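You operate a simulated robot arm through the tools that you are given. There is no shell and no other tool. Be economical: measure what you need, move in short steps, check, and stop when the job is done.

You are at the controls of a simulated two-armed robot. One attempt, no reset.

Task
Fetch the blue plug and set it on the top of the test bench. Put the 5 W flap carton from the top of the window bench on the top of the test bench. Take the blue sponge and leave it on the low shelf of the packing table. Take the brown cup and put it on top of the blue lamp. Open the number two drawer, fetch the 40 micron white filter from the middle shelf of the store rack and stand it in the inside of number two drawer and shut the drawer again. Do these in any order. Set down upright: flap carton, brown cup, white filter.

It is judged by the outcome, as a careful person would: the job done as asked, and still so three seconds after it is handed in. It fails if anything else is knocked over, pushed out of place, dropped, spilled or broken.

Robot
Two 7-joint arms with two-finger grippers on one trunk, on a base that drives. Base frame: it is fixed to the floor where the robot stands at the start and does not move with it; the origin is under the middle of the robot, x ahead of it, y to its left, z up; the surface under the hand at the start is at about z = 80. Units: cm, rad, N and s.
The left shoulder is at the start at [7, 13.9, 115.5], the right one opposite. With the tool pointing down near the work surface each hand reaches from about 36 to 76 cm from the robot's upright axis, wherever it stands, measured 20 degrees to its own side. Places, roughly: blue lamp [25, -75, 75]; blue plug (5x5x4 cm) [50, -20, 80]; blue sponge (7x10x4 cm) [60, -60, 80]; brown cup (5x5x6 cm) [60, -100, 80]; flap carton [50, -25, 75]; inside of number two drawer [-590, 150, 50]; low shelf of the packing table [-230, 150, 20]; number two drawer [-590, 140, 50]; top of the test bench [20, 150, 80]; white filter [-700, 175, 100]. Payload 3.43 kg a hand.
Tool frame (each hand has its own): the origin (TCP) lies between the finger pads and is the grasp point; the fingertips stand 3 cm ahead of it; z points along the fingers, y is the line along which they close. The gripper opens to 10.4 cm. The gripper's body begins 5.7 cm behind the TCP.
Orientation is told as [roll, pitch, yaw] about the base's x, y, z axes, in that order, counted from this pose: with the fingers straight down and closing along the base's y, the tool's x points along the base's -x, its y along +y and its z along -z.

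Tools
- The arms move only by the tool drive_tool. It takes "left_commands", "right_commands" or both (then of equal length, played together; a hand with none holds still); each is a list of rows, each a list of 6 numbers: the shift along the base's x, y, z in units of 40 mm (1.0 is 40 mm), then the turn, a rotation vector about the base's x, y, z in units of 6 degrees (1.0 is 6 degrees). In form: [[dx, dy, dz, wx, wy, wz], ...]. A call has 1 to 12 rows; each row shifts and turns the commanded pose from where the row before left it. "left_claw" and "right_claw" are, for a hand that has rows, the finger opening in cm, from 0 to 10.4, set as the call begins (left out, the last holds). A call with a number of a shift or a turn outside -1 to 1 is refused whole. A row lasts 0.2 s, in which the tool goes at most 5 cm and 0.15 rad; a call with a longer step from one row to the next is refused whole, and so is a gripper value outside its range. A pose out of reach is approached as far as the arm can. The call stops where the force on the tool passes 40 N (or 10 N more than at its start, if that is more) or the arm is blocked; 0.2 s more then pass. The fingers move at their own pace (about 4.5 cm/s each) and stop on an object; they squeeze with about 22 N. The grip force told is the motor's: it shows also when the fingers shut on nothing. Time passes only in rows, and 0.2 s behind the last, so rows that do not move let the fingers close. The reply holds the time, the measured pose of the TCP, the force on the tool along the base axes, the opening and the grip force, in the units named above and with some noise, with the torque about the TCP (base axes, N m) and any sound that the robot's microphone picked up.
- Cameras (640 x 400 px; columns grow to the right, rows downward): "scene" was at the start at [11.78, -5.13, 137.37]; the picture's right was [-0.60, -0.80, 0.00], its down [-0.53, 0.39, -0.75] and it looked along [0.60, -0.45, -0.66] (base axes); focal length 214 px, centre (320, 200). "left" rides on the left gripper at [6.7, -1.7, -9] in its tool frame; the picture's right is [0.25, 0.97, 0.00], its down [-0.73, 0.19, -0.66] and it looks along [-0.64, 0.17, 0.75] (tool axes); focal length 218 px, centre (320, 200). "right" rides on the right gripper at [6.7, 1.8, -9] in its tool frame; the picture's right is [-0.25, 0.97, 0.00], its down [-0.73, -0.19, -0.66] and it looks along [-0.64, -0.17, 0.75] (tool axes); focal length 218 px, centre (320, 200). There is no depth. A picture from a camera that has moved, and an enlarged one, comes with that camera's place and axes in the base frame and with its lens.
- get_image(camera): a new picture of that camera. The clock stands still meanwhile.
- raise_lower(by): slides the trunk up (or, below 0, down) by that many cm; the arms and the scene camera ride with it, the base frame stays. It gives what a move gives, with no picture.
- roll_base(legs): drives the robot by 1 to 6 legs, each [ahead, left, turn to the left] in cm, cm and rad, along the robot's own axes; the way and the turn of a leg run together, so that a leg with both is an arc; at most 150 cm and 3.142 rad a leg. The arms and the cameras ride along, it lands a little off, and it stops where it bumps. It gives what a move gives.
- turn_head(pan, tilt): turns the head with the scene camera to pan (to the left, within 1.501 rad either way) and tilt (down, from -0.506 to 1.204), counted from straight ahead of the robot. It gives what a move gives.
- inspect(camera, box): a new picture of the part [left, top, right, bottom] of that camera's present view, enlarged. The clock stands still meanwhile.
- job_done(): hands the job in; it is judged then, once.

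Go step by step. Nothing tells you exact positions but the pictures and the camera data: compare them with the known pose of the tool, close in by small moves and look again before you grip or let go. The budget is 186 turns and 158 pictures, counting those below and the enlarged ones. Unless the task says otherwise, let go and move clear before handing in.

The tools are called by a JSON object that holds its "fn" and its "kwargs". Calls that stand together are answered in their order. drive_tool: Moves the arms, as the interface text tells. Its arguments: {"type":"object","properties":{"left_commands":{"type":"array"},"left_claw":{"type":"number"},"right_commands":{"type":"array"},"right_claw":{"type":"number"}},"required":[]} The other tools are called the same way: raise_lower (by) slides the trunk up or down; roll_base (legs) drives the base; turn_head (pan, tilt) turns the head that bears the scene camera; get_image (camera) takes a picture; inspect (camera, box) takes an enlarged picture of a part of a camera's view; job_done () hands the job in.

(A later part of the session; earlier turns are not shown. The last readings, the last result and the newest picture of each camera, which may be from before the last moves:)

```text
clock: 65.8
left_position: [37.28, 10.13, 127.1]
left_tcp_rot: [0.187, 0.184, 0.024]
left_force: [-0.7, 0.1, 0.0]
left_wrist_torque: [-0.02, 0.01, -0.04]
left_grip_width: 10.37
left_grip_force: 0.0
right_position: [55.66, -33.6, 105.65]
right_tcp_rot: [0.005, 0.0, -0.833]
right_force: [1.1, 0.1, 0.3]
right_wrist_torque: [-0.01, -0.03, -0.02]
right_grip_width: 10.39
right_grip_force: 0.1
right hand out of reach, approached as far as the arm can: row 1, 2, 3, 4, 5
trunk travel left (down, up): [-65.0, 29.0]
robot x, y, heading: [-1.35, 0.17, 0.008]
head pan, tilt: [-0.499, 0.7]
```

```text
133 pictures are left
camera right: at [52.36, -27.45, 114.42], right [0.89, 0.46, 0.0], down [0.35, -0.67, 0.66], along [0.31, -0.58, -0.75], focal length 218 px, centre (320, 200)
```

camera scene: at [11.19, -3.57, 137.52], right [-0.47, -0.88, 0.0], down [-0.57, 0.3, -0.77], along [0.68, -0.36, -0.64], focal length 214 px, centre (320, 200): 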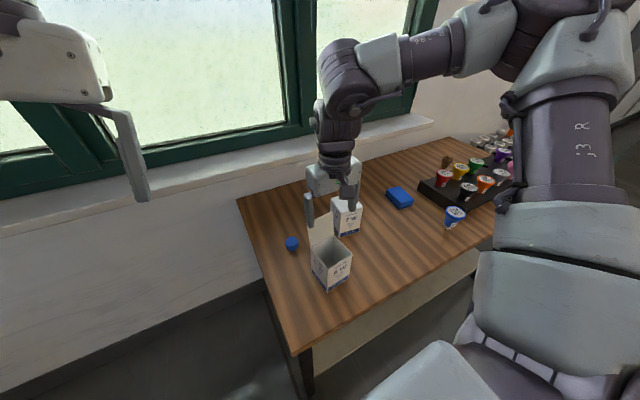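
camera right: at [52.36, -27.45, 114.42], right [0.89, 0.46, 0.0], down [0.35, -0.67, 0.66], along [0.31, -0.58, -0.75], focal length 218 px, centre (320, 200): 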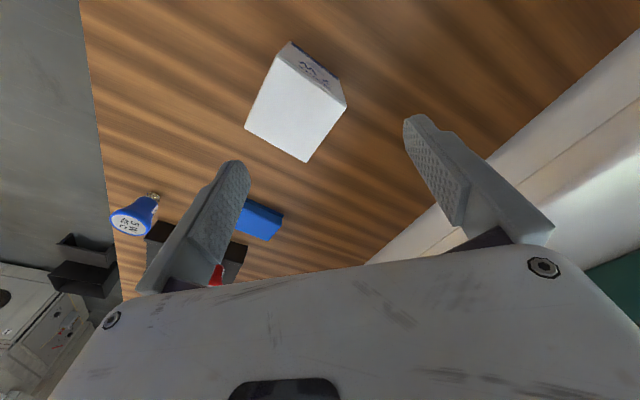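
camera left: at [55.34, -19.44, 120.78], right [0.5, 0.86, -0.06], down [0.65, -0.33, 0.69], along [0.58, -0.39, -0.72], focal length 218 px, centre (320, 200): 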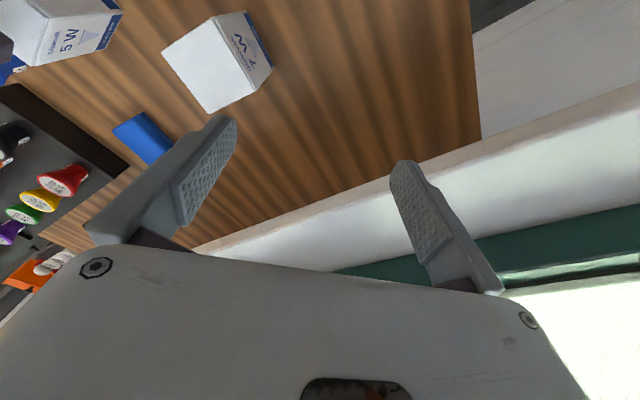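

The right arm shows the same inner limit when high and close. I'll test moving sideways from this more extended pose.

{"fn": "drive_tool", "kwargs": {"right_commands": [[0, 0.5, 0, 0, 0, 0], [0, 0.5, 0, 0, 0, 0], [0, 0.5, 0, 0, 0, 0], [0, 0.5, 0, 0, 0, 0]]}}

{"fn": "get_image", "kwargs": {"camera": "scene"}}

```text
clock: 66.8
left_position: [37.32, 10.14, 126.95]
left_tcp_rot: [0.187, 0.185, 0.026]
left_force: [-0.4, -0.1, 0.2]
left_wrist_torque: [0.02, -0.01, -0.04]
left_grip_width: 10.4
left_grip_force: 0.1
right_position: [55.21, -31.24, 104.89]
right_tcp_rot: [0.004, 0.002, -0.83]
right_force: [-0.9, -0.5, 0.7]
right_wrist_torque: [0.0, 0.0, -0.02]
right_grip_width: 10.39
right_grip_force: 0.1
right hand out of reach, approached as far as the arm can: row 1, 2, 3, 4
trunk travel left (down, up): [-65.0, 29.0]
robot x, y, heading: [-1.55, 0.5, 0.003]
head pan, tilt: [-0.499, 0.7]
```

```text
132 pictures are left
camera scene: at [11.25, -3.56, 137.52], right [-0.47, -0.88, 0.0], down [-0.57, 0.3, -0.76], along [0.67, -0.36, -0.64], focal length 214 px, centre (320, 200)
```

scene: 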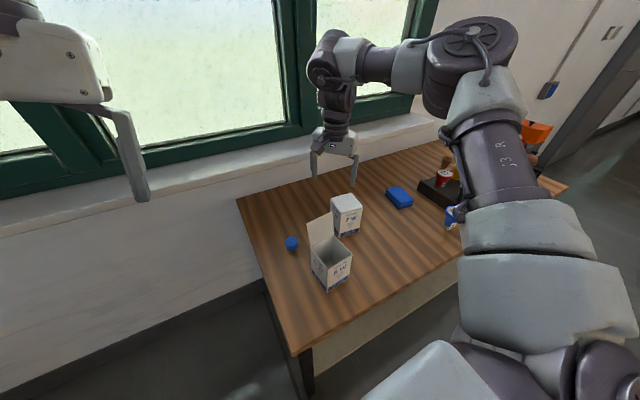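

I'll bring the right hand back to its comfortable region (about 45 ahead, 28 right) with the turned wrist and then use the base to align.

{"fn": "drive_tool", "kwargs": {"right_commands": [[-0.4, 0, 0, 0, 0, 0], [-0.4, 0, 0, 0, 0, 0], [-0.4, 0, 0, 0, 0, 0], [-0.4, 0, 0, 0, 0, 0], [-0.4, 0, 0, 0, 0, 0], [-0.4, 0, 0, 0, 0, 0]]}}

```text
clock: 68.2
left_position: [37.17, 10.11, 127.04]
left_tcp_rot: [0.188, 0.184, 0.026]
left_force: [0.1, -0.2, -0.2]
left_wrist_torque: [0.01, 0.03, 0.03]
left_grip_width: 10.41
left_grip_force: 0.1
right_position: [55.27, -31.4, 105.03]
right_tcp_rot: [0.004, 0.001, -0.83]
right_force: [-0.6, 0.4, -0.6]
right_wrist_torque: [-0.02, -0.02, -0.02]
right_grip_width: 10.41
right_grip_force: 0.1
right hand out of reach, approached as far as the arm can: row 1, 2, 3, 4, 5, 6
trunk travel left (down, up): [-65.0, 29.0]
robot x, y, heading: [-1.23, 0.51, 0.003]
head pan, tilt: [-0.499, 0.7]
```

Refused outright at this yaw, so wrist twist matters. I'll untwist to yaw 0 and then draw in.

{"fn": "drive_tool", "kwargs": {"right_commands": [[0, 0, 0, 0, 0, 0.99], [0, 0, 0, 0, 0, 0.99], [0, 0, 0, 0, 0, 0.99], [0, 0, 0, 0, 0, 0.99], [0, 0, 0, 0, 0, 0.99], [0, 0, 0, 0, 0, 0.99], [0, 0, 0, 0, 0, 0.99], [0, 0, 0, 0, 0, 0.99]]}}

{"fn": "drive_tool", "kwargs": {"right_commands": [[-0.4, 0, 0, 0, 0, 0], [-0.4, 0, 0, 0, 0, 0], [-0.4, 0, 0, 0, 0, 0], [-0.4, 0, 0, 0, 0, 0], [-0.4, 0, 0, 0, 0, 0], [-0.4, 0, 0, 0, 0, 0]]}}

```text
clock: 70.0
left_position: [37.22, 10.03, 127.02]
left_tcp_rot: [0.188, 0.184, 0.025]
left_force: [0.5, 0.9, 0.3]
left_wrist_torque: [0.0, 0.01, 0.0]
left_grip_width: 10.41
left_grip_force: 0.0
right_position: [55.24, -31.25, 104.92]
right_tcp_rot: [0.004, -0.001, -0.002]
right_force: [-0.7, -1.0, -0.8]
right_wrist_torque: [0.0, 0.02, 0.01]
right_grip_width: 10.4
right_grip_force: 0.1
trunk travel left (down, up): [-65.0, 29.0]
robot x, y, heading: [-1.58, 0.46, 0.006]
head pan, tilt: [-0.499, 0.7]
```

```text
clock: 71.4
left_position: [37.06, 10.14, 127.04]
left_tcp_rot: [0.187, 0.182, 0.026]
left_force: [0.1, 1.2, -0.1]
left_wrist_torque: [0.0, -0.01, 0.0]
left_grip_width: 10.4
left_grip_force: 0.1
right_position: [45.67, -31.32, 104.97]
right_tcp_rot: [0.003, -0.001, -0.003]
right_force: [0.1, 0.7, -0.4]
right_wrist_torque: [0.03, 0.0, -0.01]
right_grip_width: 10.4
right_grip_force: 0.0
trunk travel left (down, up): [-65.0, 29.0]
robot x, y, heading: [-1.22, 0.28, 0.01]
head pan, tilt: [-0.499, 0.7]
```

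At yaw 0 it works fine. I'll approach the plug from the bench's left end with the robot heading -45°, so the wrist stays untwisted and its camera stays clear of the flap.

{"fn": "roll_base", "kwargs": {"legs": [[-32, 0, 0], [0, 45, 0], [60, 0, 0], [0, 0, -0.79]]}}

{"fn": "get_image", "kwargs": {"camera": "scene"}}

{"fn": "get_image", "kwargs": {"camera": "right"}}

```text
clock: 78.6
left_position: [63.08, 54.36, 126.91]
left_tcp_rot: [0.184, 0.183, 0.019]
left_force: [0.3, 0.3, 0.2]
left_wrist_torque: [0.01, 0.03, -0.03]
left_grip_width: 10.4
left_grip_force: 0.1
right_position: [70.73, 12.89, 104.51]
right_tcp_rot: [0.003, 0.021, -0.003]
right_force: [-1.4, -0.8, -0.6]
right_wrist_torque: [-0.03, 0.0, 0.07]
right_grip_width: 10.31
right_grip_force: 0.0
trunk travel left (down, up): [-65.0, 29.0]
robot x, y, heading: [24.25, 44.99, 0.004]
head pan, tilt: [-0.499, 0.7]
stopped in leg 3: the force on the tool passed its limit at 54 N (the readings are from after the stop); the commanded pose is now the measured one
```

```text
131 pictures are left
camera scene: at [36.96, 40.8, 137.5], right [-0.48, -0.88, 0.0], down [-0.57, 0.31, -0.76], along [0.67, -0.36, -0.64], focal length 214 px, centre (320, 200)
```

scene: 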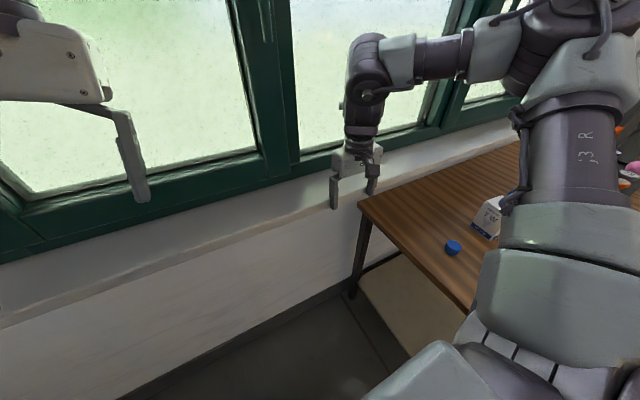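

```text
130 pictures are left
camera right: at [64.16, 14.68, 113.74], right [0.26, 0.97, 0.0], down [0.74, -0.19, 0.64], along [0.62, -0.17, -0.77], focal length 218 px, centre (320, 200)
```

right: 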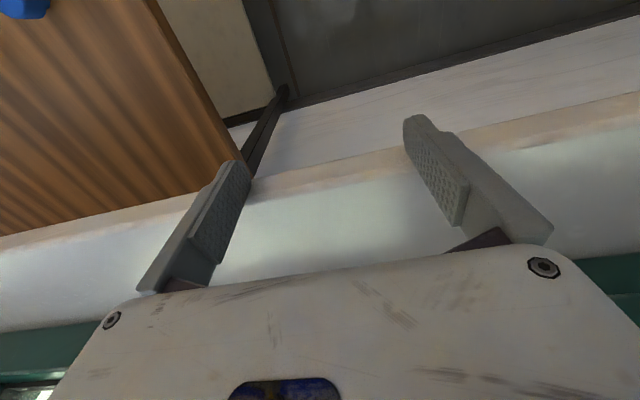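

The fingers touched the window sill edge (x about 70, z about 102); nothing was disturbed. I'll back off and turn only to about -30°.

{"fn": "roll_base", "kwargs": {"legs": [[-4, 0, 0], [0, 0, -0.528]]}}

{"fn": "drive_tool", "kwargs": {"right_commands": [[0.4, -0.3, 0, 0, 0, 0], [0.4, -0.3, 0, 0, 0, 0], [0.4, -0.3, -0.2, 0, 0, 0], [0.3, -0.3, -0.2, 0, 0, 0]]}}

{"fn": "get_image", "kwargs": {"camera": "scene"}}

{"fn": "get_image", "kwargs": {"camera": "right"}}

```text
clock: 81.0
left_position: [58.59, 33.54, 127.13]
left_tcp_rot: [0.186, 0.184, -0.509]
left_force: [0.1, -0.6, -0.6]
left_wrist_torque: [0.03, 0.0, 0.0]
left_grip_width: 10.41
left_grip_force: 0.0
right_position: [44.43, -6.01, 104.81]
right_tcp_rot: [0.001, 0.02, -0.53]
right_force: [0.1, -0.4, -0.2]
right_wrist_torque: [0.03, 0.01, -0.04]
right_grip_width: 10.39
right_grip_force: 0.1
trunk travel left (down, up): [-65.0, 29.0]
robot x, y, heading: [20.54, 44.62, -0.521]
head pan, tilt: [-0.499, 0.7]
```

```text
clock: 82.0
left_position: [58.61, 33.44, 126.97]
left_tcp_rot: [0.189, 0.185, -0.506]
left_force: [0.3, 0.4, 0.5]
left_wrist_torque: [0.02, 0.01, 0.0]
left_grip_width: 10.39
left_grip_force: 0.0
right_position: [50.36, -10.91, 103.12]
right_tcp_rot: [0.004, 0.02, -0.531]
right_force: [-0.6, -0.1, -0.7]
right_wrist_torque: [0.03, 0.01, 0.01]
right_grip_width: 10.4
right_grip_force: 0.0
trunk travel left (down, up): [-65.0, 29.0]
robot x, y, heading: [20.29, 44.93, -0.525]
head pan, tilt: [-0.499, 0.7]
```

```text
129 pictures are left
camera scene: at [29.26, 34.92, 137.5], right [-0.85, -0.52, 0.0], down [-0.34, 0.55, -0.76], along [0.4, -0.65, -0.65], focal length 214 px, centre (320, 200)
```

scene: 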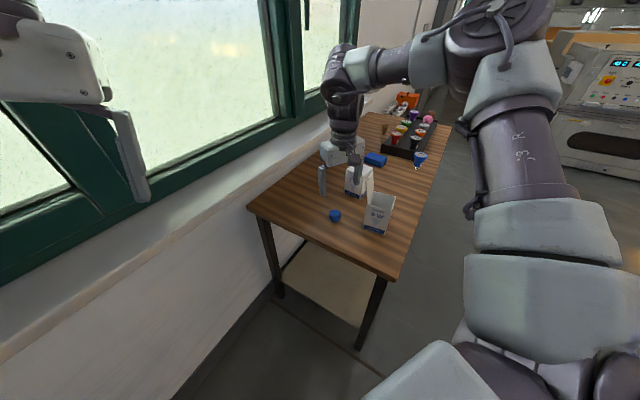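

```text
128 pictures are left
camera right: at [45.6, -6.2, 112.12], right [0.71, 0.71, 0.0], down [0.54, -0.54, 0.64], along [0.45, -0.45, -0.77], focal length 218 px, centre (320, 200)
```

right: 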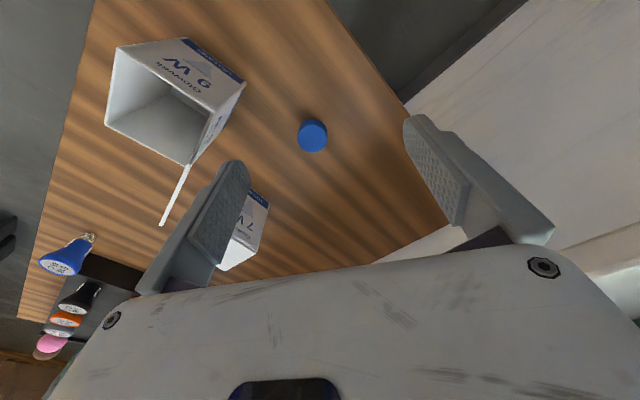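

The plug shows at about (54, -16). Moving over it and down to just above, with the fingers at 8 cm.

{"fn": "drive_tool", "kwargs": {"right_commands": [[0.22, -0.32, -0.3, -0.1, -0.165, 0], [0.22, -0.32, -0.3, 0, 0, 0], [0.22, -0.32, -0.5, 0, 0, 0], [0.22, -0.32, -0.5, 0, 0, 0], [0, 0, -0.6, 0, 0, 0], [0, 0, -0.6, 0, 0, 0], [0, 0, -0.6, 0, 0, 0], [0, 0, -0.4, 0, 0, 0], [0, 0, -0.3, 0, 0, 0]], "right_claw": 8}}

{"fn": "get_image", "kwargs": {"camera": "right"}}

```text
clock: 84.0
left_position: [58.49, 33.56, 127.05]
left_tcp_rot: [0.187, 0.183, -0.508]
left_force: [-0.5, 0.1, -0.2]
left_wrist_torque: [-0.02, 0.03, 0.0]
left_grip_width: 10.42
left_grip_force: 0.0
right_position: [51.98, -15.4, 87.62]
right_tcp_rot: [0.004, -0.004, -0.529]
right_force: [-0.3, 0.8, 0.2]
right_wrist_torque: [0.0, 0.02, 0.0]
right_grip_width: 8.01
right_grip_force: 0.0
right hand out of reach, approached as far as the arm can: row 6, 7, 8, 9
trunk travel left (down, up): [-65.0, 29.0]
robot x, y, heading: [20.32, 44.81, -0.52]
head pan, tilt: [-0.499, 0.7]
```

```text
127 pictures are left
camera right: at [46.97, -10.5, 96.35], right [0.71, 0.71, 0.0], down [0.53, -0.53, 0.66], along [0.47, -0.46, -0.75], focal length 218 px, centre (320, 200)
```

right: 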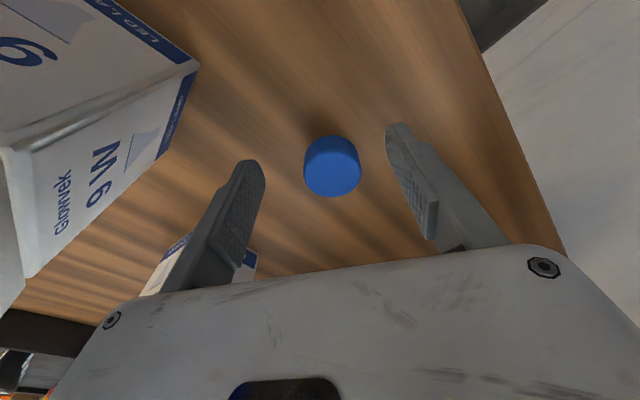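

The arm is at full stretch just short of the plug. I'll lift a little, roll 7 cm ahead and come back down over it.

{"fn": "drive_tool", "kwargs": {"right_commands": [[-0.5, 0.4, 0.8, 0, 0, 0], [-0.5, 0.4, 0.5, 0, 0, 0], [-0.5, 0.4, 0.2, 0, 0, 0]]}}

{"fn": "roll_base", "kwargs": {"legs": [[8, 0, 0]]}}

{"fn": "get_image", "kwargs": {"camera": "right"}}

```text
clock: 84.8
left_position: [58.37, 33.58, 127.01]
left_tcp_rot: [0.187, 0.183, -0.508]
left_force: [0.8, 1.2, -0.2]
left_wrist_torque: [0.0, -0.02, -0.03]
left_grip_width: 10.41
left_grip_force: 0.0
right_position: [45.91, -10.58, 93.72]
right_tcp_rot: [0.003, -0.002, -0.53]
right_force: [-0.2, 0.3, 0.6]
right_wrist_torque: [0.02, -0.01, 0.02]
right_grip_width: 7.98
right_grip_force: 0.1
trunk travel left (down, up): [-65.0, 29.0]
robot x, y, heading: [20.26, 44.88, -0.526]
head pan, tilt: [-0.499, 0.7]
```

```text
clock: 85.9
left_position: [65.14, 29.7, 127.14]
left_tcp_rot: [0.184, 0.181, -0.507]
left_force: [0.7, 0.3, 0.4]
left_wrist_torque: [0.01, -0.02, 0.01]
left_grip_width: 10.41
left_grip_force: 0.1
right_position: [52.88, -14.62, 93.63]
right_tcp_rot: [0.002, -0.003, -0.53]
right_force: [0.3, 0.4, -0.3]
right_wrist_torque: [0.01, 0.0, 0.02]
right_grip_width: 8.0
right_grip_force: 0.1
trunk travel left (down, up): [-65.0, 29.0]
robot x, y, heading: [27.53, 40.8, -0.526]
head pan, tilt: [-0.499, 0.7]
```

```text
126 pictures are left
camera right: at [47.85, -9.7, 102.52], right [0.71, 0.71, 0.0], down [0.53, -0.53, 0.66], along [0.47, -0.46, -0.75], focal length 218 px, centre (320, 200)
```

right: 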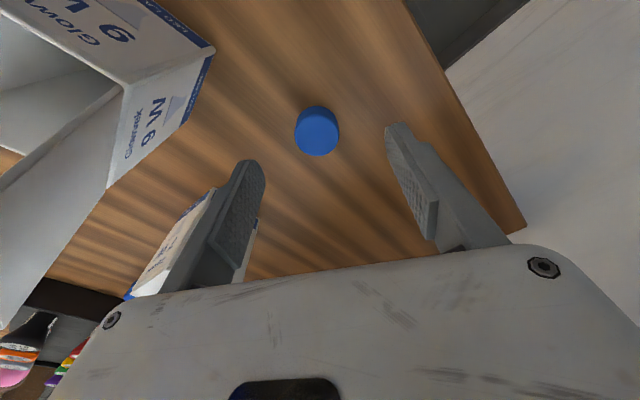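

Plug confirmed at (53.9, -15.9). Descending onto it.

{"fn": "drive_tool", "kwargs": {"right_commands": [[0.25, -0.32, -0.4, 0, 0, 0], [0, 0, -0.6, 0, 0, 0], [0, 0, -0.6, 0, 0, 0], [0, 0, -0.5, 0, 0, 0], [0, 0, -0.4, 0, 0, 0]]}}

{"fn": "get_image", "kwargs": {"camera": "right"}}

```text
clock: 87.1
left_position: [65.18, 29.71, 127.18]
left_tcp_rot: [0.186, 0.179, -0.508]
left_force: [0.7, 0.4, -0.3]
left_wrist_torque: [-0.01, 0.01, -0.04]
left_grip_width: 10.39
left_grip_force: 0.0
right_position: [53.76, -15.81, 83.62]
right_tcp_rot: [0.001, -0.004, -0.529]
right_force: [-0.7, 0.3, 0.1]
right_wrist_torque: [0.0, -0.02, -0.03]
right_grip_width: 8.0
right_grip_force: 0.0
trunk travel left (down, up): [-65.0, 29.0]
robot x, y, heading: [27.21, 40.86, -0.518]
head pan, tilt: [-0.499, 0.7]
```

```text
125 pictures are left
camera right: at [48.82, -10.99, 92.46], right [0.71, 0.71, 0.0], down [0.53, -0.53, 0.66], along [0.47, -0.46, -0.75], focal length 218 px, centre (320, 200)
```

right: 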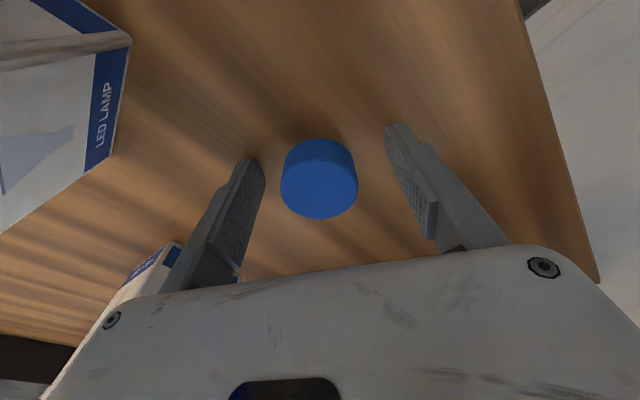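

Aligned. Gripping and lifting.

{"fn": "drive_tool", "kwargs": {"right_commands": [[0, 0, 0, 0, 0, 0], [0, 0, 0, 0, 0, 0], [0, 0, 0, 0, 0, 0], [0, 0, 0, 0, 0, 0], [0, 0, 0.4, 0, 0, 0], [0, 0, 0.6, 0, 0, 0], [0, 0, 0.8, 0, 0, 0], [0, 0, 0.8, 0, 0, 0], [0, 0, 0.8, 0, 0, 0], [0, 0, 0.8, 0, 0, 0], [0, 0, 0.6, 0, 0, 0]], "right_claw": 3.5}}

{"fn": "get_image", "kwargs": {"camera": "right"}}

```text
clock: 89.5
left_position: [65.29, 29.7, 127.17]
left_tcp_rot: [0.185, 0.181, -0.507]
left_force: [0.3, -0.6, -0.4]
left_wrist_torque: [0.0, 0.0, 0.01]
left_grip_width: 10.41
left_grip_force: 0.0
right_position: [53.8, -16.0, 102.95]
right_tcp_rot: [0.003, 0.0, -0.531]
right_force: [0.0, -0.6, -1.2]
right_wrist_torque: [-0.01, 0.02, -0.05]
right_grip_width: 3.94
right_grip_force: 22.1
trunk travel left (down, up): [-65.0, 29.0]
robot x, y, heading: [27.25, 40.58, -0.525]
head pan, tilt: [-0.499, 0.7]
```

```text
124 pictures are left
camera right: at [48.82, -11.06, 111.74], right [0.71, 0.71, 0.0], down [0.53, -0.53, 0.66], along [0.47, -0.46, -0.75], focal length 218 px, centre (320, 200)
```

right: 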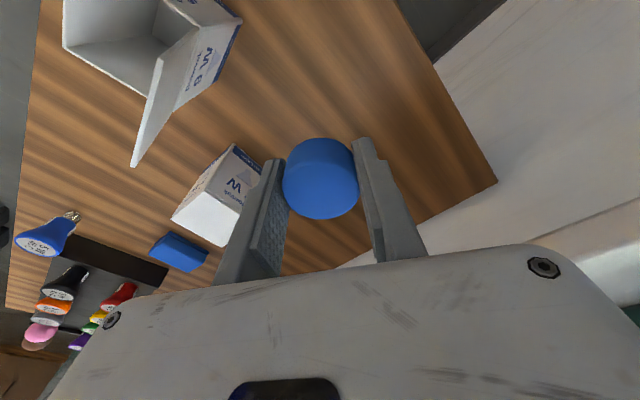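

The plug is held (3.94 cm). I'll draw the hand in, back away, turn to the test bench and drive up.

{"fn": "drive_tool", "kwargs": {"right_commands": [[0, 0.7, 0, 0, 0, 0], [0, 0.7, 0, 0, 0, 0], [0, 0.7, 0, 0, 0, 0], [0, 0.7, 0, 0, 0, 0], [0, 0.5, 0, 0, 0, 0]]}}

{"fn": "roll_base", "kwargs": {"legs": [[-35, 0, 0], [0, 0, 2.1], [20, -39, 0]]}}

{"fn": "turn_head", "kwargs": {"pan": -0.4, "tilt": 0.7}}

{"fn": "get_image", "kwargs": {"camera": "right"}}

{"fn": "get_image", "kwargs": {"camera": "scene"}}

```text
clock: 90.7
left_position: [65.27, 29.6, 127.17]
left_tcp_rot: [0.185, 0.18, -0.506]
left_force: [1.0, -0.2, -0.7]
left_wrist_torque: [0.01, -0.02, 0.04]
left_grip_width: 10.4
left_grip_force: 0.1
right_position: [53.78, -2.62, 102.87]
right_tcp_rot: [0.001, -0.003, -0.53]
right_force: [0.0, -0.7, -0.1]
right_wrist_torque: [0.0, 0.0, -0.01]
right_grip_width: 3.91
right_grip_force: 22.1
trunk travel left (down, up): [-65.0, 29.0]
robot x, y, heading: [27.09, 40.9, -0.518]
head pan, tilt: [-0.499, 0.7]
```

```text
clock: 100.2
left_position: [27.12, 116.75, 126.97]
left_tcp_rot: [0.184, 0.182, 1.58]
left_force: [0.9, 0.5, 0.4]
left_wrist_torque: [0.04, 0.02, 0.0]
left_grip_width: 10.38
left_grip_force: 0.1
right_position: [60.96, 122.67, 102.9]
right_tcp_rot: [0.001, -0.002, 1.559]
right_force: [1.0, 0.6, 0.2]
right_wrist_torque: [0.0, -0.01, 0.03]
right_grip_width: 3.93
right_grip_force: 21.6
trunk travel left (down, up): [-65.0, 29.0]
robot x, y, heading: [36.21, 78.05, 1.568]
head pan, tilt: [-0.499, 0.7]
```

```text
clock: 100.9
left_position: [27.34, 116.67, 127.13]
left_tcp_rot: [0.185, 0.181, 1.582]
left_force: [0.0, 0.0, 0.3]
left_wrist_torque: [0.0, 0.04, -0.03]
left_grip_width: 10.39
left_grip_force: 0.0
right_position: [61.06, 122.78, 102.73]
right_tcp_rot: [0.003, -0.001, 1.559]
right_force: [0.2, -0.5, -0.1]
right_wrist_torque: [0.02, 0.0, -0.01]
right_grip_width: 3.94
right_grip_force: 22.2
trunk travel left (down, up): [-65.0, 29.0]
robot x, y, heading: [36.03, 77.67, 1.562]
head pan, tilt: [-0.4, 0.7]
```

```text
123 pictures are left
camera right: at [59.18, 116.02, 111.6], right [-0.96, 0.26, 0.0], down [0.2, 0.73, 0.66], along [0.17, 0.63, -0.75], focal length 218 px, centre (320, 200)
```

right: 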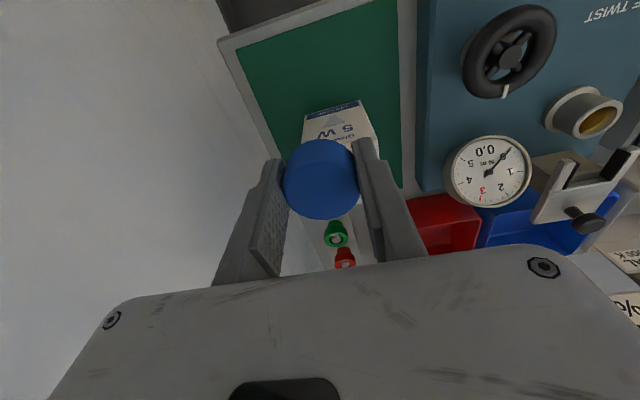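

```text
122 pictures are left
camera scene: at [39.8, 90.83, 137.52], right [0.92, -0.4, 0.0], down [-0.25, -0.59, -0.76], along [0.3, 0.7, -0.64], focal length 214 px, centre (320, 200)
```

scene: 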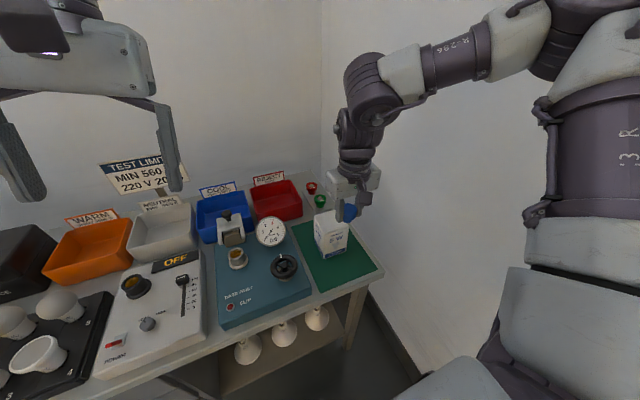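

I'll shift to (59, 119.5), in front of the carton, and lower the plug.

{"fn": "drive_tool", "kwargs": {"right_commands": [[-0.25, -0.4, 0, 0, 0, 0], [-0.25, -0.4, 0, 0, 0, 0], [0, 0, -0.7, 0, 0, 0], [0, 0, -0.7, 0, 0, 0], [0, 0, -0.7, 0, 0, 0], [0, 0, -0.7, 0, 0, 0], [0, 0, -0.7, 0, 0, 0], [0, 0, -0.6, 0, 0, 0], [0, 0, -0.2, 0, 0, 0], [0, 0, -0.15, 0, 0, 0], [0, 0, -0.1, 0, 0, 0]]}}

{"fn": "get_image", "kwargs": {"camera": "right"}}

```text
clock: 103.3
left_position: [27.36, 116.69, 127.05]
left_tcp_rot: [0.187, 0.182, 1.582]
left_force: [-0.5, 0.1, -0.5]
left_wrist_torque: [-0.01, 0.03, -0.01]
left_grip_width: 10.39
left_grip_force: 0.0
right_position: [59.33, 120.03, 84.53]
right_tcp_rot: [0.001, 0.0, 1.56]
right_force: [0.3, 0.0, 0.2]
right_wrist_torque: [0.0, 0.02, -0.01]
right_grip_width: 3.96
right_grip_force: 21.8
right hand out of reach, approached as far as the arm can: row 4
trunk travel left (down, up): [-65.0, 29.0]
robot x, y, heading: [36.21, 78.14, 1.56]
head pan, tilt: [-0.4, 0.7]
```

```text
121 pictures are left
camera right: at [57.48, 113.12, 93.4], right [-0.96, 0.26, 0.0], down [0.2, 0.73, 0.66], along [0.17, 0.63, -0.75], focal length 218 px, centre (320, 200)
```

right: 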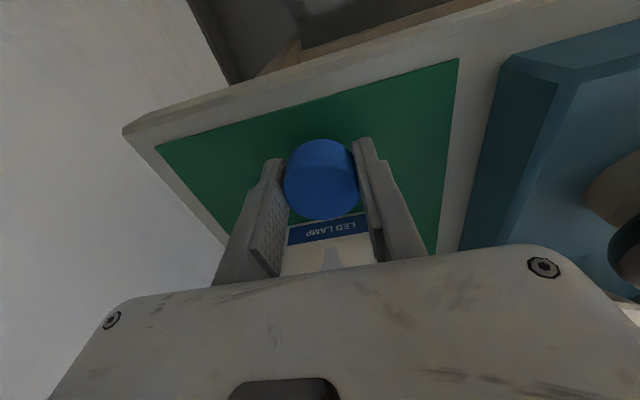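

Nearly down. Lowering the last few millimetres until it touches.

{"fn": "drive_tool", "kwargs": {"right_commands": [[0, 0, -0.08, 0, 0, 0], [0, 0, -0.08, 0, 0, 0], [0, 0, -0.05, 0, 0, 0]]}}

```text
clock: 104.1
left_position: [27.22, 116.65, 127.13]
left_tcp_rot: [0.186, 0.182, 1.582]
left_force: [-0.2, 0.4, 0.3]
left_wrist_torque: [0.0, 0.01, 0.0]
left_grip_width: 10.37
left_grip_force: 0.1
right_position: [59.2, 119.85, 83.93]
right_tcp_rot: [0.003, -0.005, 1.559]
right_force: [0.9, 0.0, 15.9]
right_wrist_torque: [0.02, -0.08, 0.0]
right_grip_width: 3.92
right_grip_force: 22.0
trunk travel left (down, up): [-65.0, 29.0]
robot x, y, heading: [36.63, 78.05, 1.557]
head pan, tilt: [-0.4, 0.7]
```

Touching. Releasing and rising.

{"fn": "drive_tool", "kwargs": {"right_commands": [[0, 0, 0.03, 0, 0, 0], [0, 0, 0, 0, 0, 0], [0, 0, 0, 0, 0, 0], [0, 0, 0.3, 0, 0, 0], [0, 0, 0.6, 0, 0, 0], [0, 0, 0.7, 0, 0, 0], [0, 0, 0.7, 0, 0, 0], [0, 0, 0.7, 0, 0, 0], [0, 0, 0.7, 0, 0, 0], [0, 0, 0.7, 0, 0, 0]], "right_claw": 8}}

{"fn": "get_image", "kwargs": {"camera": "right"}}

```text
clock: 106.3
left_position: [27.22, 116.62, 127.1]
left_tcp_rot: [0.185, 0.182, 1.581]
left_force: [0.6, -0.2, -0.2]
left_wrist_torque: [0.03, 0.02, -0.02]
left_grip_width: 10.39
left_grip_force: 0.0
right_position: [59.38, 119.82, 101.42]
right_tcp_rot: [0.002, -0.003, 1.559]
right_force: [-0.5, -0.7, 0.0]
right_wrist_torque: [0.0, 0.02, -0.02]
right_grip_width: 7.98
right_grip_force: 0.0
trunk travel left (down, up): [-65.0, 29.0]
robot x, y, heading: [36.47, 78.19, 1.562]
head pan, tilt: [-0.4, 0.7]
```

```text
120 pictures are left
camera right: at [57.44, 113.0, 110.3], right [-0.96, 0.26, 0.0], down [0.2, 0.73, 0.66], along [0.17, 0.63, -0.75], focal length 218 px, centre (320, 200)
```

right: 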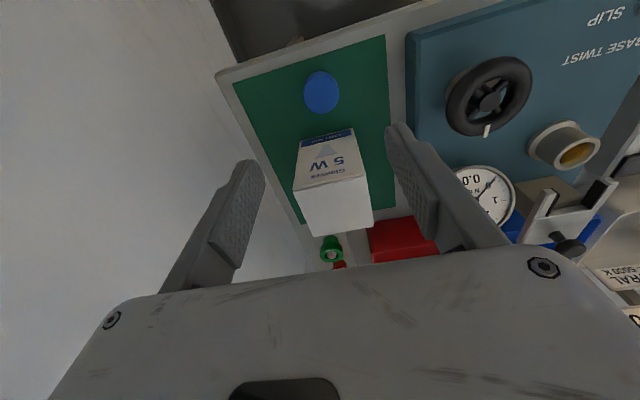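

Both items are on the test bench. Now for the cup and lamp: driving back along the window bench to its right end.

{"fn": "roll_base", "kwargs": {"legs": [[-48, 34, 0], [-30, 35, 0], [0, 0, -1.562], [0, -72, 0], [30, 0, 0]]}}

{"fn": "turn_head", "kwargs": {"pan": -0.5, "tilt": 0.6}}

{"fn": "get_image", "kwargs": {"camera": "scene"}}

{"fn": "get_image", "kwargs": {"camera": "right"}}

```text
clock: 120.9
left_position: [36.42, -60.23, 127.09]
left_tcp_rot: [0.186, 0.182, 0.034]
left_force: [1.1, -0.5, -0.2]
left_wrist_torque: [0.0, 0.01, 0.0]
left_grip_width: 10.37
left_grip_force: 0.1
right_position: [40.4, -92.22, 101.56]
right_tcp_rot: [0.002, -0.002, 0.014]
right_force: [0.1, 0.6, 0.2]
right_wrist_torque: [-0.01, -0.02, 0.0]
right_grip_width: 8.04
right_grip_force: 0.1
trunk travel left (down, up): [-65.0, 29.0]
robot x, y, heading: [-1.6, -69.95, 0.024]
head pan, tilt: [-0.4, 0.7]
```

```text
clock: 121.5
left_position: [36.45, -60.23, 127.01]
left_tcp_rot: [0.184, 0.183, 0.034]
left_force: [0.2, -0.4, 0.1]
left_wrist_torque: [-0.01, 0.02, 0.01]
left_grip_width: 10.39
left_grip_force: 0.0
right_position: [40.53, -92.25, 101.34]
right_tcp_rot: [0.002, 0.0, 0.011]
right_force: [0.2, -0.7, 0.9]
right_wrist_torque: [0.0, 0.02, 0.01]
right_grip_width: 8.0
right_grip_force: 0.1
trunk travel left (down, up): [-65.0, 29.0]
robot x, y, heading: [-1.5, -70.23, 0.02]
head pan, tilt: [-0.499, 0.6]
```

```text
119 pictures are left
camera scene: at [11.05, -74.32, 138.37], right [-0.46, -0.89, 0.0], down [-0.5, 0.26, -0.82], along [0.73, -0.38, -0.57], focal length 214 px, centre (320, 200)
```

scene: 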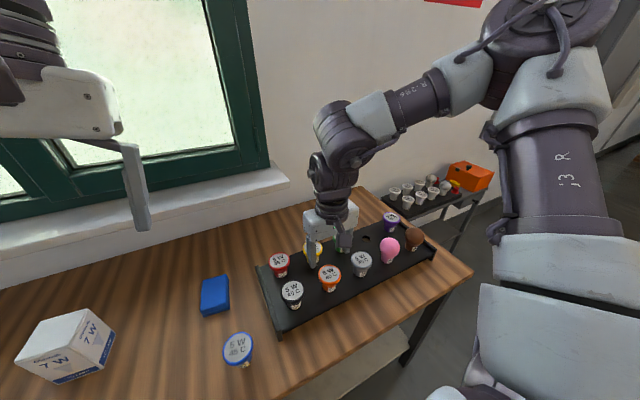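

```text
118 pictures are left
camera right: at [33.72, -90.55, 110.23], right [0.24, 0.97, 0.0], down [0.73, -0.18, 0.66], along [0.64, -0.16, -0.75], focal length 218 px, centre (320, 200)
```

right: 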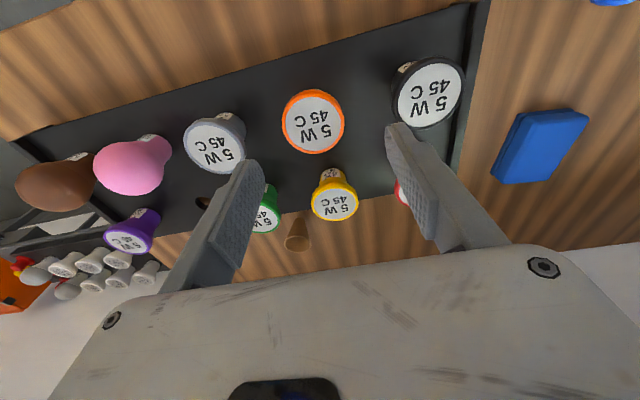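

The cup shows at about (63.8, -102), behind the tray. I'll roll closer (4 cm ahead, 8 cm right) and bring the hand over it at safe height.

{"fn": "roll_base", "kwargs": {"legs": [[4, -8, 0]]}}

{"fn": "drive_tool", "kwargs": {"right_commands": [[0.7, -0.05, 0, 0, 0, 0], [0.7, -0.05, 0, 0, 0, 0], [0.7, -0.05, 0, 0, 0, 0], [0.7, -0.05, 0, 0, 0, 0], [0.7, -0.05, -0.2, 0, 0, 0], [0.7, -0.05, -0.2, 0, 0, 0], [0.5, 0, -0.2, 0, 0, 0]]}}

{"fn": "get_image", "kwargs": {"camera": "right"}}

```text
clock: 122.7
left_position: [40.59, -68.03, 127.21]
left_tcp_rot: [0.184, 0.18, 0.037]
left_force: [-0.7, -0.4, 0.4]
left_wrist_torque: [0.02, 0.0, -0.01]
left_grip_width: 10.4
left_grip_force: 0.0
right_position: [44.57, -100.04, 101.43]
right_tcp_rot: [-0.002, -0.003, 0.012]
right_force: [-0.4, -0.5, 0.0]
right_wrist_torque: [-0.03, 0.04, 0.02]
right_grip_width: 7.97
right_grip_force: 0.1
trunk travel left (down, up): [-65.0, 29.0]
robot x, y, heading: [2.46, -78.1, 0.019]
head pan, tilt: [-0.499, 0.6]
```

```text
clock: 124.3
left_position: [40.6, -68.22, 127.07]
left_tcp_rot: [0.186, 0.181, 0.036]
left_force: [-0.9, 0.8, 0.6]
left_wrist_torque: [-0.02, 0.01, -0.03]
left_grip_width: 10.39
left_grip_force: 0.1
right_position: [59.25, -104.13, 98.34]
right_tcp_rot: [0.003, -0.003, 0.013]
right_force: [0.0, 0.4, -0.2]
right_wrist_torque: [0.0, 0.0, 0.03]
right_grip_width: 7.99
right_grip_force: 0.1
right hand out of reach, approached as far as the arm can: row 5, 6, 7
trunk travel left (down, up): [-65.0, 29.0]
robot x, y, heading: [2.51, -78.28, 0.022]
head pan, tilt: [-0.499, 0.6]
```

```text
117 pictures are left
camera right: at [52.46, -102.53, 107.25], right [0.24, 0.97, 0.0], down [0.73, -0.18, 0.66], along [0.64, -0.15, -0.75], focal length 218 px, centre (320, 200)
```

right: 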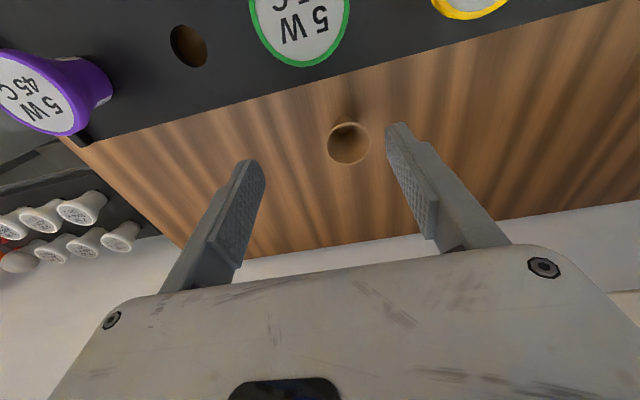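

The cup rim is at (63.5, -102); the hand is a few cm short. I'll look down in front of the robot to see how much room there is to the bench edge.

{"fn": "turn_head", "kwargs": {"pan": 0.6, "tilt": 1.2}}

{"fn": "get_image", "kwargs": {"camera": "scene"}}

```text
clock: 125.6
left_position: [40.72, -68.2, 127.03]
left_tcp_rot: [0.184, 0.182, 0.037]
left_force: [0.2, -0.7, 0.0]
left_wrist_torque: [0.0, -0.02, -0.01]
left_grip_width: 10.42
left_grip_force: 0.0
right_position: [59.26, -104.06, 98.38]
right_tcp_rot: [0.003, -0.002, 0.015]
right_force: [0.4, -0.5, 0.1]
right_wrist_torque: [0.02, 0.0, -0.01]
right_grip_width: 8.01
right_grip_force: 0.0
trunk travel left (down, up): [-65.0, 29.0]
robot x, y, heading: [2.65, -78.42, 0.02]
head pan, tilt: [0.6, 1.201]
```

```text
116 pictures are left
camera scene: at [11.83, -74.96, 133.93], right [0.58, -0.81, 0.0], down [-0.76, -0.54, -0.36], along [0.3, 0.21, -0.93], focal length 214 px, centre (320, 200)
```

scene: 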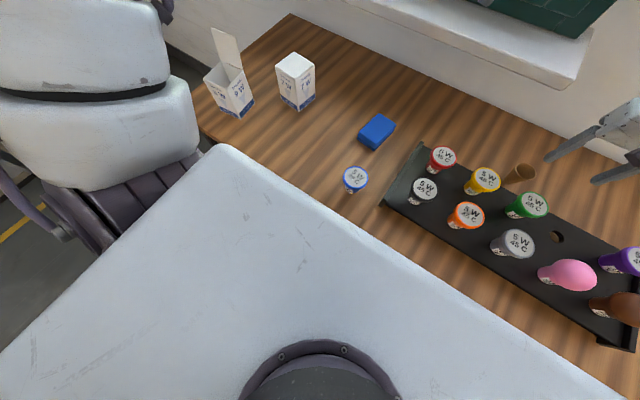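

I'll retract a little, turn the base left 0.4 rad, which brings the right shoulder forward, and then reach for the cup again.

{"fn": "drive_tool", "kwargs": {"right_commands": [[-0.7, 0, 0.4, 0, 0, 0], [-0.7, 0, 0.4, 0, 0, 0], [-0.7, 0, 0.3, 0, 0, 0], [-0.5, 0, 0.3, 0, 0, 0]]}}

{"fn": "roll_base", "kwargs": {"legs": [[0, 0, 0.4]]}}

{"fn": "drive_tool", "kwargs": {"right_commands": [[0, -0.7, 0, 0, 0, 0], [0, -0.7, 0, 0, 0, 0], [0, -0.7, 0, 0, 0, 0], [0, -0.7, 0, 0, 0, 0], [0, -0.7, 0, 0, 0, 0], [0, -0.7, 0, 0, 0, 0]]}}

```text
clock: 126.6
left_position: [40.53, -68.03, 127.13]
left_tcp_rot: [0.185, 0.181, 0.034]
left_force: [-0.2, 0.3, 0.1]
left_wrist_torque: [0.01, -0.06, 0.04]
left_grip_width: 10.38
left_grip_force: 0.0
right_position: [48.71, -103.97, 104.03]
right_tcp_rot: [0.001, -0.003, 0.014]
right_force: [-0.7, -0.1, 0.3]
right_wrist_torque: [0.01, -0.04, -0.01]
right_grip_width: 7.99
right_grip_force: 0.1
trunk travel left (down, up): [-65.0, 29.0]
robot x, y, heading: [2.21, -78.15, 0.017]
head pan, tilt: [0.6, 1.201]
```

```text
clock: 128.2
left_position: [33.62, -53.85, 127.07]
left_tcp_rot: [0.185, 0.181, 0.438]
left_force: [0.6, -0.1, 0.1]
left_wrist_torque: [-0.01, 0.04, -0.01]
left_grip_width: 10.38
left_grip_force: 0.1
right_position: [55.2, -83.69, 103.94]
right_tcp_rot: [0.002, -0.002, 0.416]
right_force: [0.4, 0.6, -0.1]
right_wrist_torque: [0.01, 0.03, 0.03]
right_grip_width: 8.01
right_grip_force: 0.1
trunk travel left (down, up): [-65.0, 29.0]
robot x, y, heading: [2.38, -77.97, 0.423]
head pan, tilt: [0.6, 1.201]
```

```text
clock: 129.6
left_position: [33.57, -54.14, 127.1]
left_tcp_rot: [0.185, 0.182, 0.44]
left_force: [0.1, 0.2, -0.2]
left_wrist_torque: [0.05, 0.02, -0.01]
left_grip_width: 10.38
left_grip_force: 0.0
right_position: [55.29, -100.73, 103.97]
right_tcp_rot: [0.004, -0.001, 0.42]
right_force: [-0.3, -0.3, 0.6]
right_wrist_torque: [-0.01, 0.01, -0.01]
right_grip_width: 8.0
right_grip_force: 0.1
trunk travel left (down, up): [-65.0, 29.0]
robot x, y, heading: [2.13, -78.42, 0.42]
head pan, tilt: [0.6, 1.201]
```

Moving over the cup while descending partway.

{"fn": "drive_tool", "kwargs": {"right_commands": [[0.41, -0.065, -0.3, 0, 0, 0], [0.41, -0.065, -0.4, 0, 0, 0], [0.41, -0.065, -0.4, 0, 0, 0], [0.41, -0.065, -0.5, 0, 0, 0], [0.41, -0.065, -0.6, 0, 0, 0]]}}

{"fn": "get_image", "kwargs": {"camera": "right"}}

```text
clock: 130.8
left_position: [33.82, -53.81, 127.03]
left_tcp_rot: [0.185, 0.183, 0.437]
left_force: [0.0, 0.4, -1.0]
left_wrist_torque: [0.01, 0.02, 0.02]
left_grip_width: 10.42
left_grip_force: 0.0
right_position: [63.57, -101.95, 95.1]
right_tcp_rot: [0.005, 0.0, 0.418]
right_force: [0.1, 0.5, -0.3]
right_wrist_torque: [-0.02, 0.03, 0.05]
right_grip_width: 7.99
right_grip_force: 0.0
trunk travel left (down, up): [-65.0, 29.0]
robot x, y, heading: [2.11, -78.23, 0.426]
head pan, tilt: [0.6, 1.201]
```

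```text
115 pictures are left
camera right: at [56.65, -103.1, 103.92], right [-0.16, 0.99, 0.0], down [0.74, 0.12, 0.66], along [0.65, 0.11, -0.75], focal length 218 px, centre (320, 200)
```

right: 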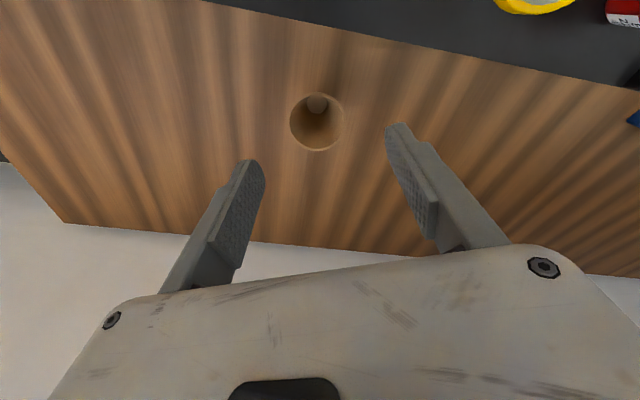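

Cup centred at (63.6, -102). Descending straight onto it.

{"fn": "drive_tool", "kwargs": {"right_commands": [[0, 0, -0.7, 0, 0, 0], [0, 0, -0.7, 0, 0, 0], [0, 0, -0.6, 0, 0, 0], [0, 0, -0.5, 0, 0, 0], [0, 0, -0.2, 0, 0, 0]]}}

{"fn": "get_image", "kwargs": {"camera": "right"}}

```text
clock: 132.0
left_position: [33.71, -53.88, 126.99]
left_tcp_rot: [0.185, 0.181, 0.441]
left_force: [-0.5, 0.1, -0.1]
left_wrist_torque: [0.02, -0.02, 0.01]
left_grip_width: 10.42
left_grip_force: 0.1
right_position: [63.42, -101.77, 84.37]
right_tcp_rot: [0.002, -0.001, 0.417]
right_force: [0.4, -0.7, 0.6]
right_wrist_torque: [0.02, 0.0, -0.01]
right_grip_width: 7.99
right_grip_force: 0.0
trunk travel left (down, up): [-65.0, 29.0]
robot x, y, heading: [2.42, -77.97, 0.422]
head pan, tilt: [0.6, 1.201]
```

```text
114 pictures are left
camera right: at [56.54, -103.0, 93.23], right [-0.16, 0.99, 0.0], down [0.74, 0.12, 0.66], along [0.65, 0.11, -0.75], focal length 218 px, centre (320, 200)
```

right: 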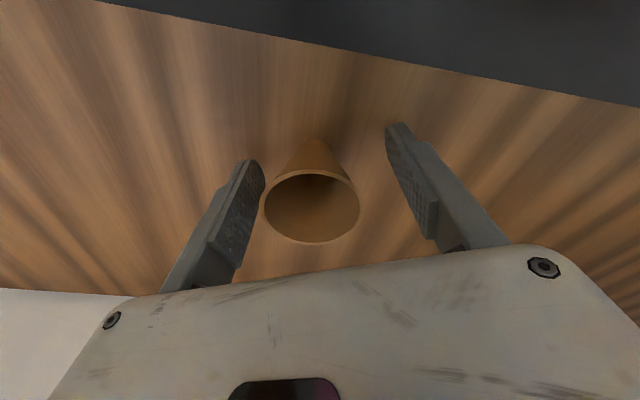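

Small 3 mm centring shift, then grip.

{"fn": "drive_tool", "kwargs": {"right_commands": [[0, -0.08, 0, 0, 0, 0], [0, 0, 0, 0, 0, 0]]}}

{"fn": "drive_tool", "kwargs": {"right_commands": [[0, 0, 0, 0, 0, 0], [0, 0, 0, 0, 0, 0], [0, 0, 0, 0, 0, 0], [0, 0, 0, 0, 0, 0]], "right_claw": 3}}

{"fn": "get_image", "kwargs": {"camera": "right"}}

```text
clock: 132.6
left_position: [33.68, -53.95, 127.13]
left_tcp_rot: [0.186, 0.184, 0.438]
left_force: [0.2, 0.4, -0.2]
left_wrist_torque: [0.0, -0.01, 0.0]
left_grip_width: 10.42
left_grip_force: 0.1
right_position: [63.35, -102.09, 84.45]
right_tcp_rot: [0.003, -0.003, 0.418]
right_force: [-0.3, 0.2, 0.2]
right_wrist_torque: [0.02, 0.01, 0.02]
right_grip_width: 7.99
right_grip_force: 0.1
trunk travel left (down, up): [-65.0, 29.0]
robot x, y, heading: [2.39, -78.31, 0.421]
head pan, tilt: [0.6, 1.201]
```

```text
clock: 133.6
left_position: [33.62, -53.91, 126.98]
left_tcp_rot: [0.184, 0.182, 0.438]
left_force: [-0.1, -0.5, 0.4]
left_wrist_torque: [0.0, 0.03, 0.03]
left_grip_width: 10.41
left_grip_force: 0.0
right_position: [63.29, -102.12, 84.44]
right_tcp_rot: [0.001, -0.002, 0.418]
right_force: [-1.1, -0.3, -0.1]
right_wrist_torque: [0.0, 0.03, 0.01]
right_grip_width: 4.71
right_grip_force: 22.0
trunk travel left (down, up): [-65.0, 29.0]
robot x, y, heading: [2.24, -78.02, 0.422]
head pan, tilt: [0.6, 1.201]
```

```text
113 pictures are left
camera right: at [56.51, -103.31, 93.25], right [-0.16, 0.99, 0.0], down [0.74, 0.12, 0.66], along [0.65, 0.11, -0.75], focal length 218 px, centre (320, 200)
```

right: 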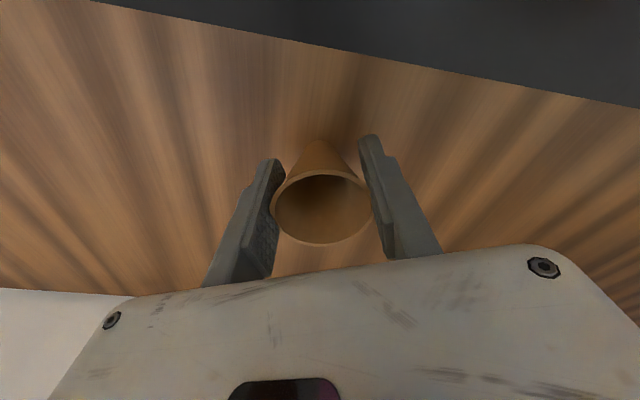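

Cup gripped (4.7 cm). Lifting straight, then back over the tray while rising.

{"fn": "drive_tool", "kwargs": {"right_commands": [[0, 0, 0.5, 0, 0, 0], [0, 0, 0.6, 0, 0, 0], [0, 0, 0.7, 0, 0, 0], [0, 0, 0.7, 0, 0, 0], [0, 0, 0.7, 0, 0, 0], [-0.3, 0.1, 0.4, 0, 0, 0], [-0.3, 0.1, 0.4, 0, 0, 0], [-0.4, 0.2, 0.4, 0, 0, 0], [-0.5, 0.4, 0.3, 0, 0, 0], [-0.5, 0.5, 0, 0, 0, 0], [-0.5, 0.5, 0, 0, 0, 0]]}}

{"fn": "turn_head", "kwargs": {"pan": -0.7, "tilt": 0.8}}

{"fn": "get_image", "kwargs": {"camera": "scene"}}

{"fn": "get_image", "kwargs": {"camera": "right"}}

```text
clock: 136.0
left_position: [33.52, -53.77, 127.05]
left_tcp_rot: [0.184, 0.18, 0.438]
left_force: [-0.4, 0.4, -0.1]
left_wrist_torque: [0.03, -0.03, 0.0]
left_grip_width: 10.39
left_grip_force: 0.1
right_position: [53.33, -94.83, 103.33]
right_tcp_rot: [0.002, -0.001, 0.418]
right_force: [0.2, 0.3, 0.0]
right_wrist_torque: [0.02, -0.02, 0.01]
right_grip_width: 4.7
right_grip_force: 21.6
trunk travel left (down, up): [-65.0, 29.0]
robot x, y, heading: [2.38, -78.17, 0.423]
head pan, tilt: [0.6, 1.201]
```

```text
clock: 137.5
left_position: [33.65, -53.94, 127.07]
left_tcp_rot: [0.186, 0.182, 0.437]
left_force: [-0.4, 0.0, -0.5]
left_wrist_torque: [0.01, -0.02, 0.0]
left_grip_width: 10.4
left_grip_force: 0.1
right_position: [53.44, -94.82, 103.29]
right_tcp_rot: [0.001, -0.001, 0.418]
right_force: [-0.9, -0.3, -0.5]
right_wrist_torque: [-0.01, 0.0, -0.02]
right_grip_width: 4.7
right_grip_force: 22.0
trunk travel left (down, up): [-65.0, 29.0]
robot x, y, heading: [2.19, -77.88, 0.423]
head pan, tilt: [-0.7, 0.799]
```

```text
112 pictures are left
camera scene: at [14.6, -78.46, 136.69], right [-0.27, -0.96, 0.0], down [-0.69, 0.2, -0.7], along [0.67, -0.19, -0.72], focal length 214 px, centre (320, 200)
```

scene: 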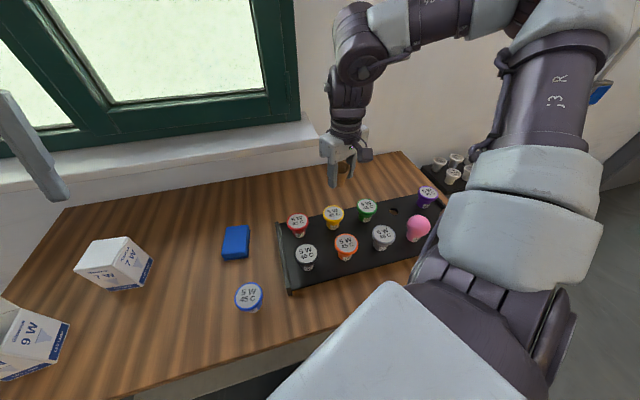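

```text
111 pictures are left
camera right: at [46.58, -96.12, 112.07], right [-0.16, 0.99, 0.0], down [0.74, 0.12, 0.66], along [0.65, 0.11, -0.75], focal length 218 px, centre (320, 200)
```

right: 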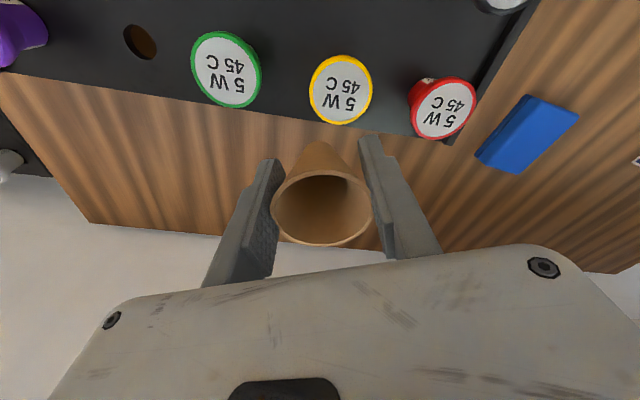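

Lamp confirmed at about (35.7, -68). I'll roll back-left so the hand comes near it with comfortable reach.

{"fn": "roll_base", "kwargs": {"legs": [[-11, 23, 0]]}}

{"fn": "get_image", "kwargs": {"camera": "right"}}

{"fn": "inspect", "kwargs": {"camera": "scene", "box": [200, 120, 480, 320]}}

```text
clock: 139.3
left_position: [14.27, -37.67, 127.07]
left_tcp_rot: [0.186, 0.182, 0.439]
left_force: [-0.3, -0.4, -0.4]
left_wrist_torque: [0.0, 0.0, -0.01]
left_grip_width: 10.4
left_grip_force: 0.1
right_position: [34.02, -78.68, 103.31]
right_tcp_rot: [0.004, 0.0, 0.419]
right_force: [0.9, 0.1, 0.5]
right_wrist_torque: [0.01, 0.02, 0.06]
right_grip_width: 4.67
right_grip_force: 21.8
trunk travel left (down, up): [-65.0, 29.0]
robot x, y, heading: [-17.4, -62.12, 0.425]
head pan, tilt: [-0.7, 0.799]
```

```text
110 pictures are left
camera right: at [27.27, -79.83, 112.02], right [-0.16, 0.99, 0.0], down [0.74, 0.12, 0.66], along [0.65, 0.11, -0.75], focal length 218 px, centre (320, 200)
```

right: 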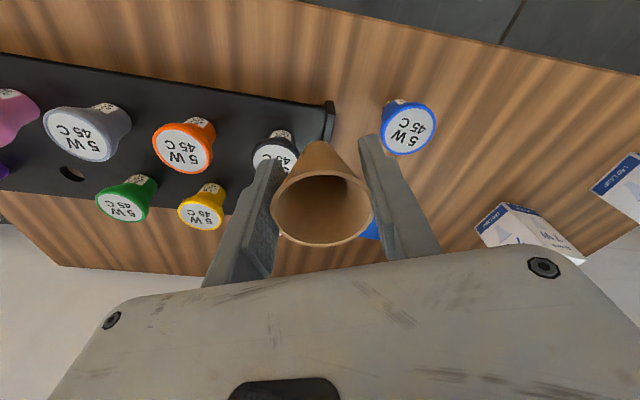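

```text
2.00 times, centred on (340, 220) of scene
camera zoom: at [-4.7, -62.25, 136.68], right [-0.27, -0.96, 0.0], down [-0.69, 0.2, -0.7], along [0.67, -0.19, -0.72], focal length 429 px, centre (280, 160)
```

zoom: 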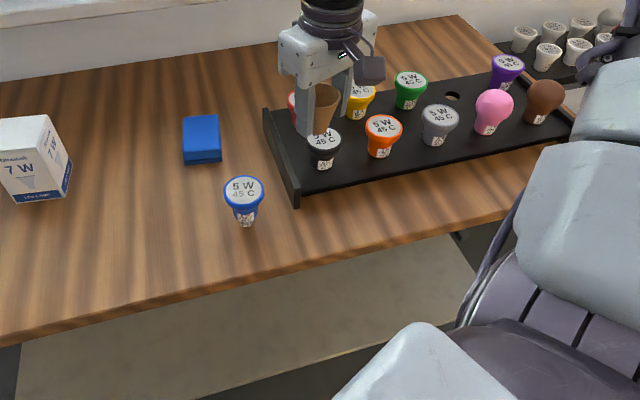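

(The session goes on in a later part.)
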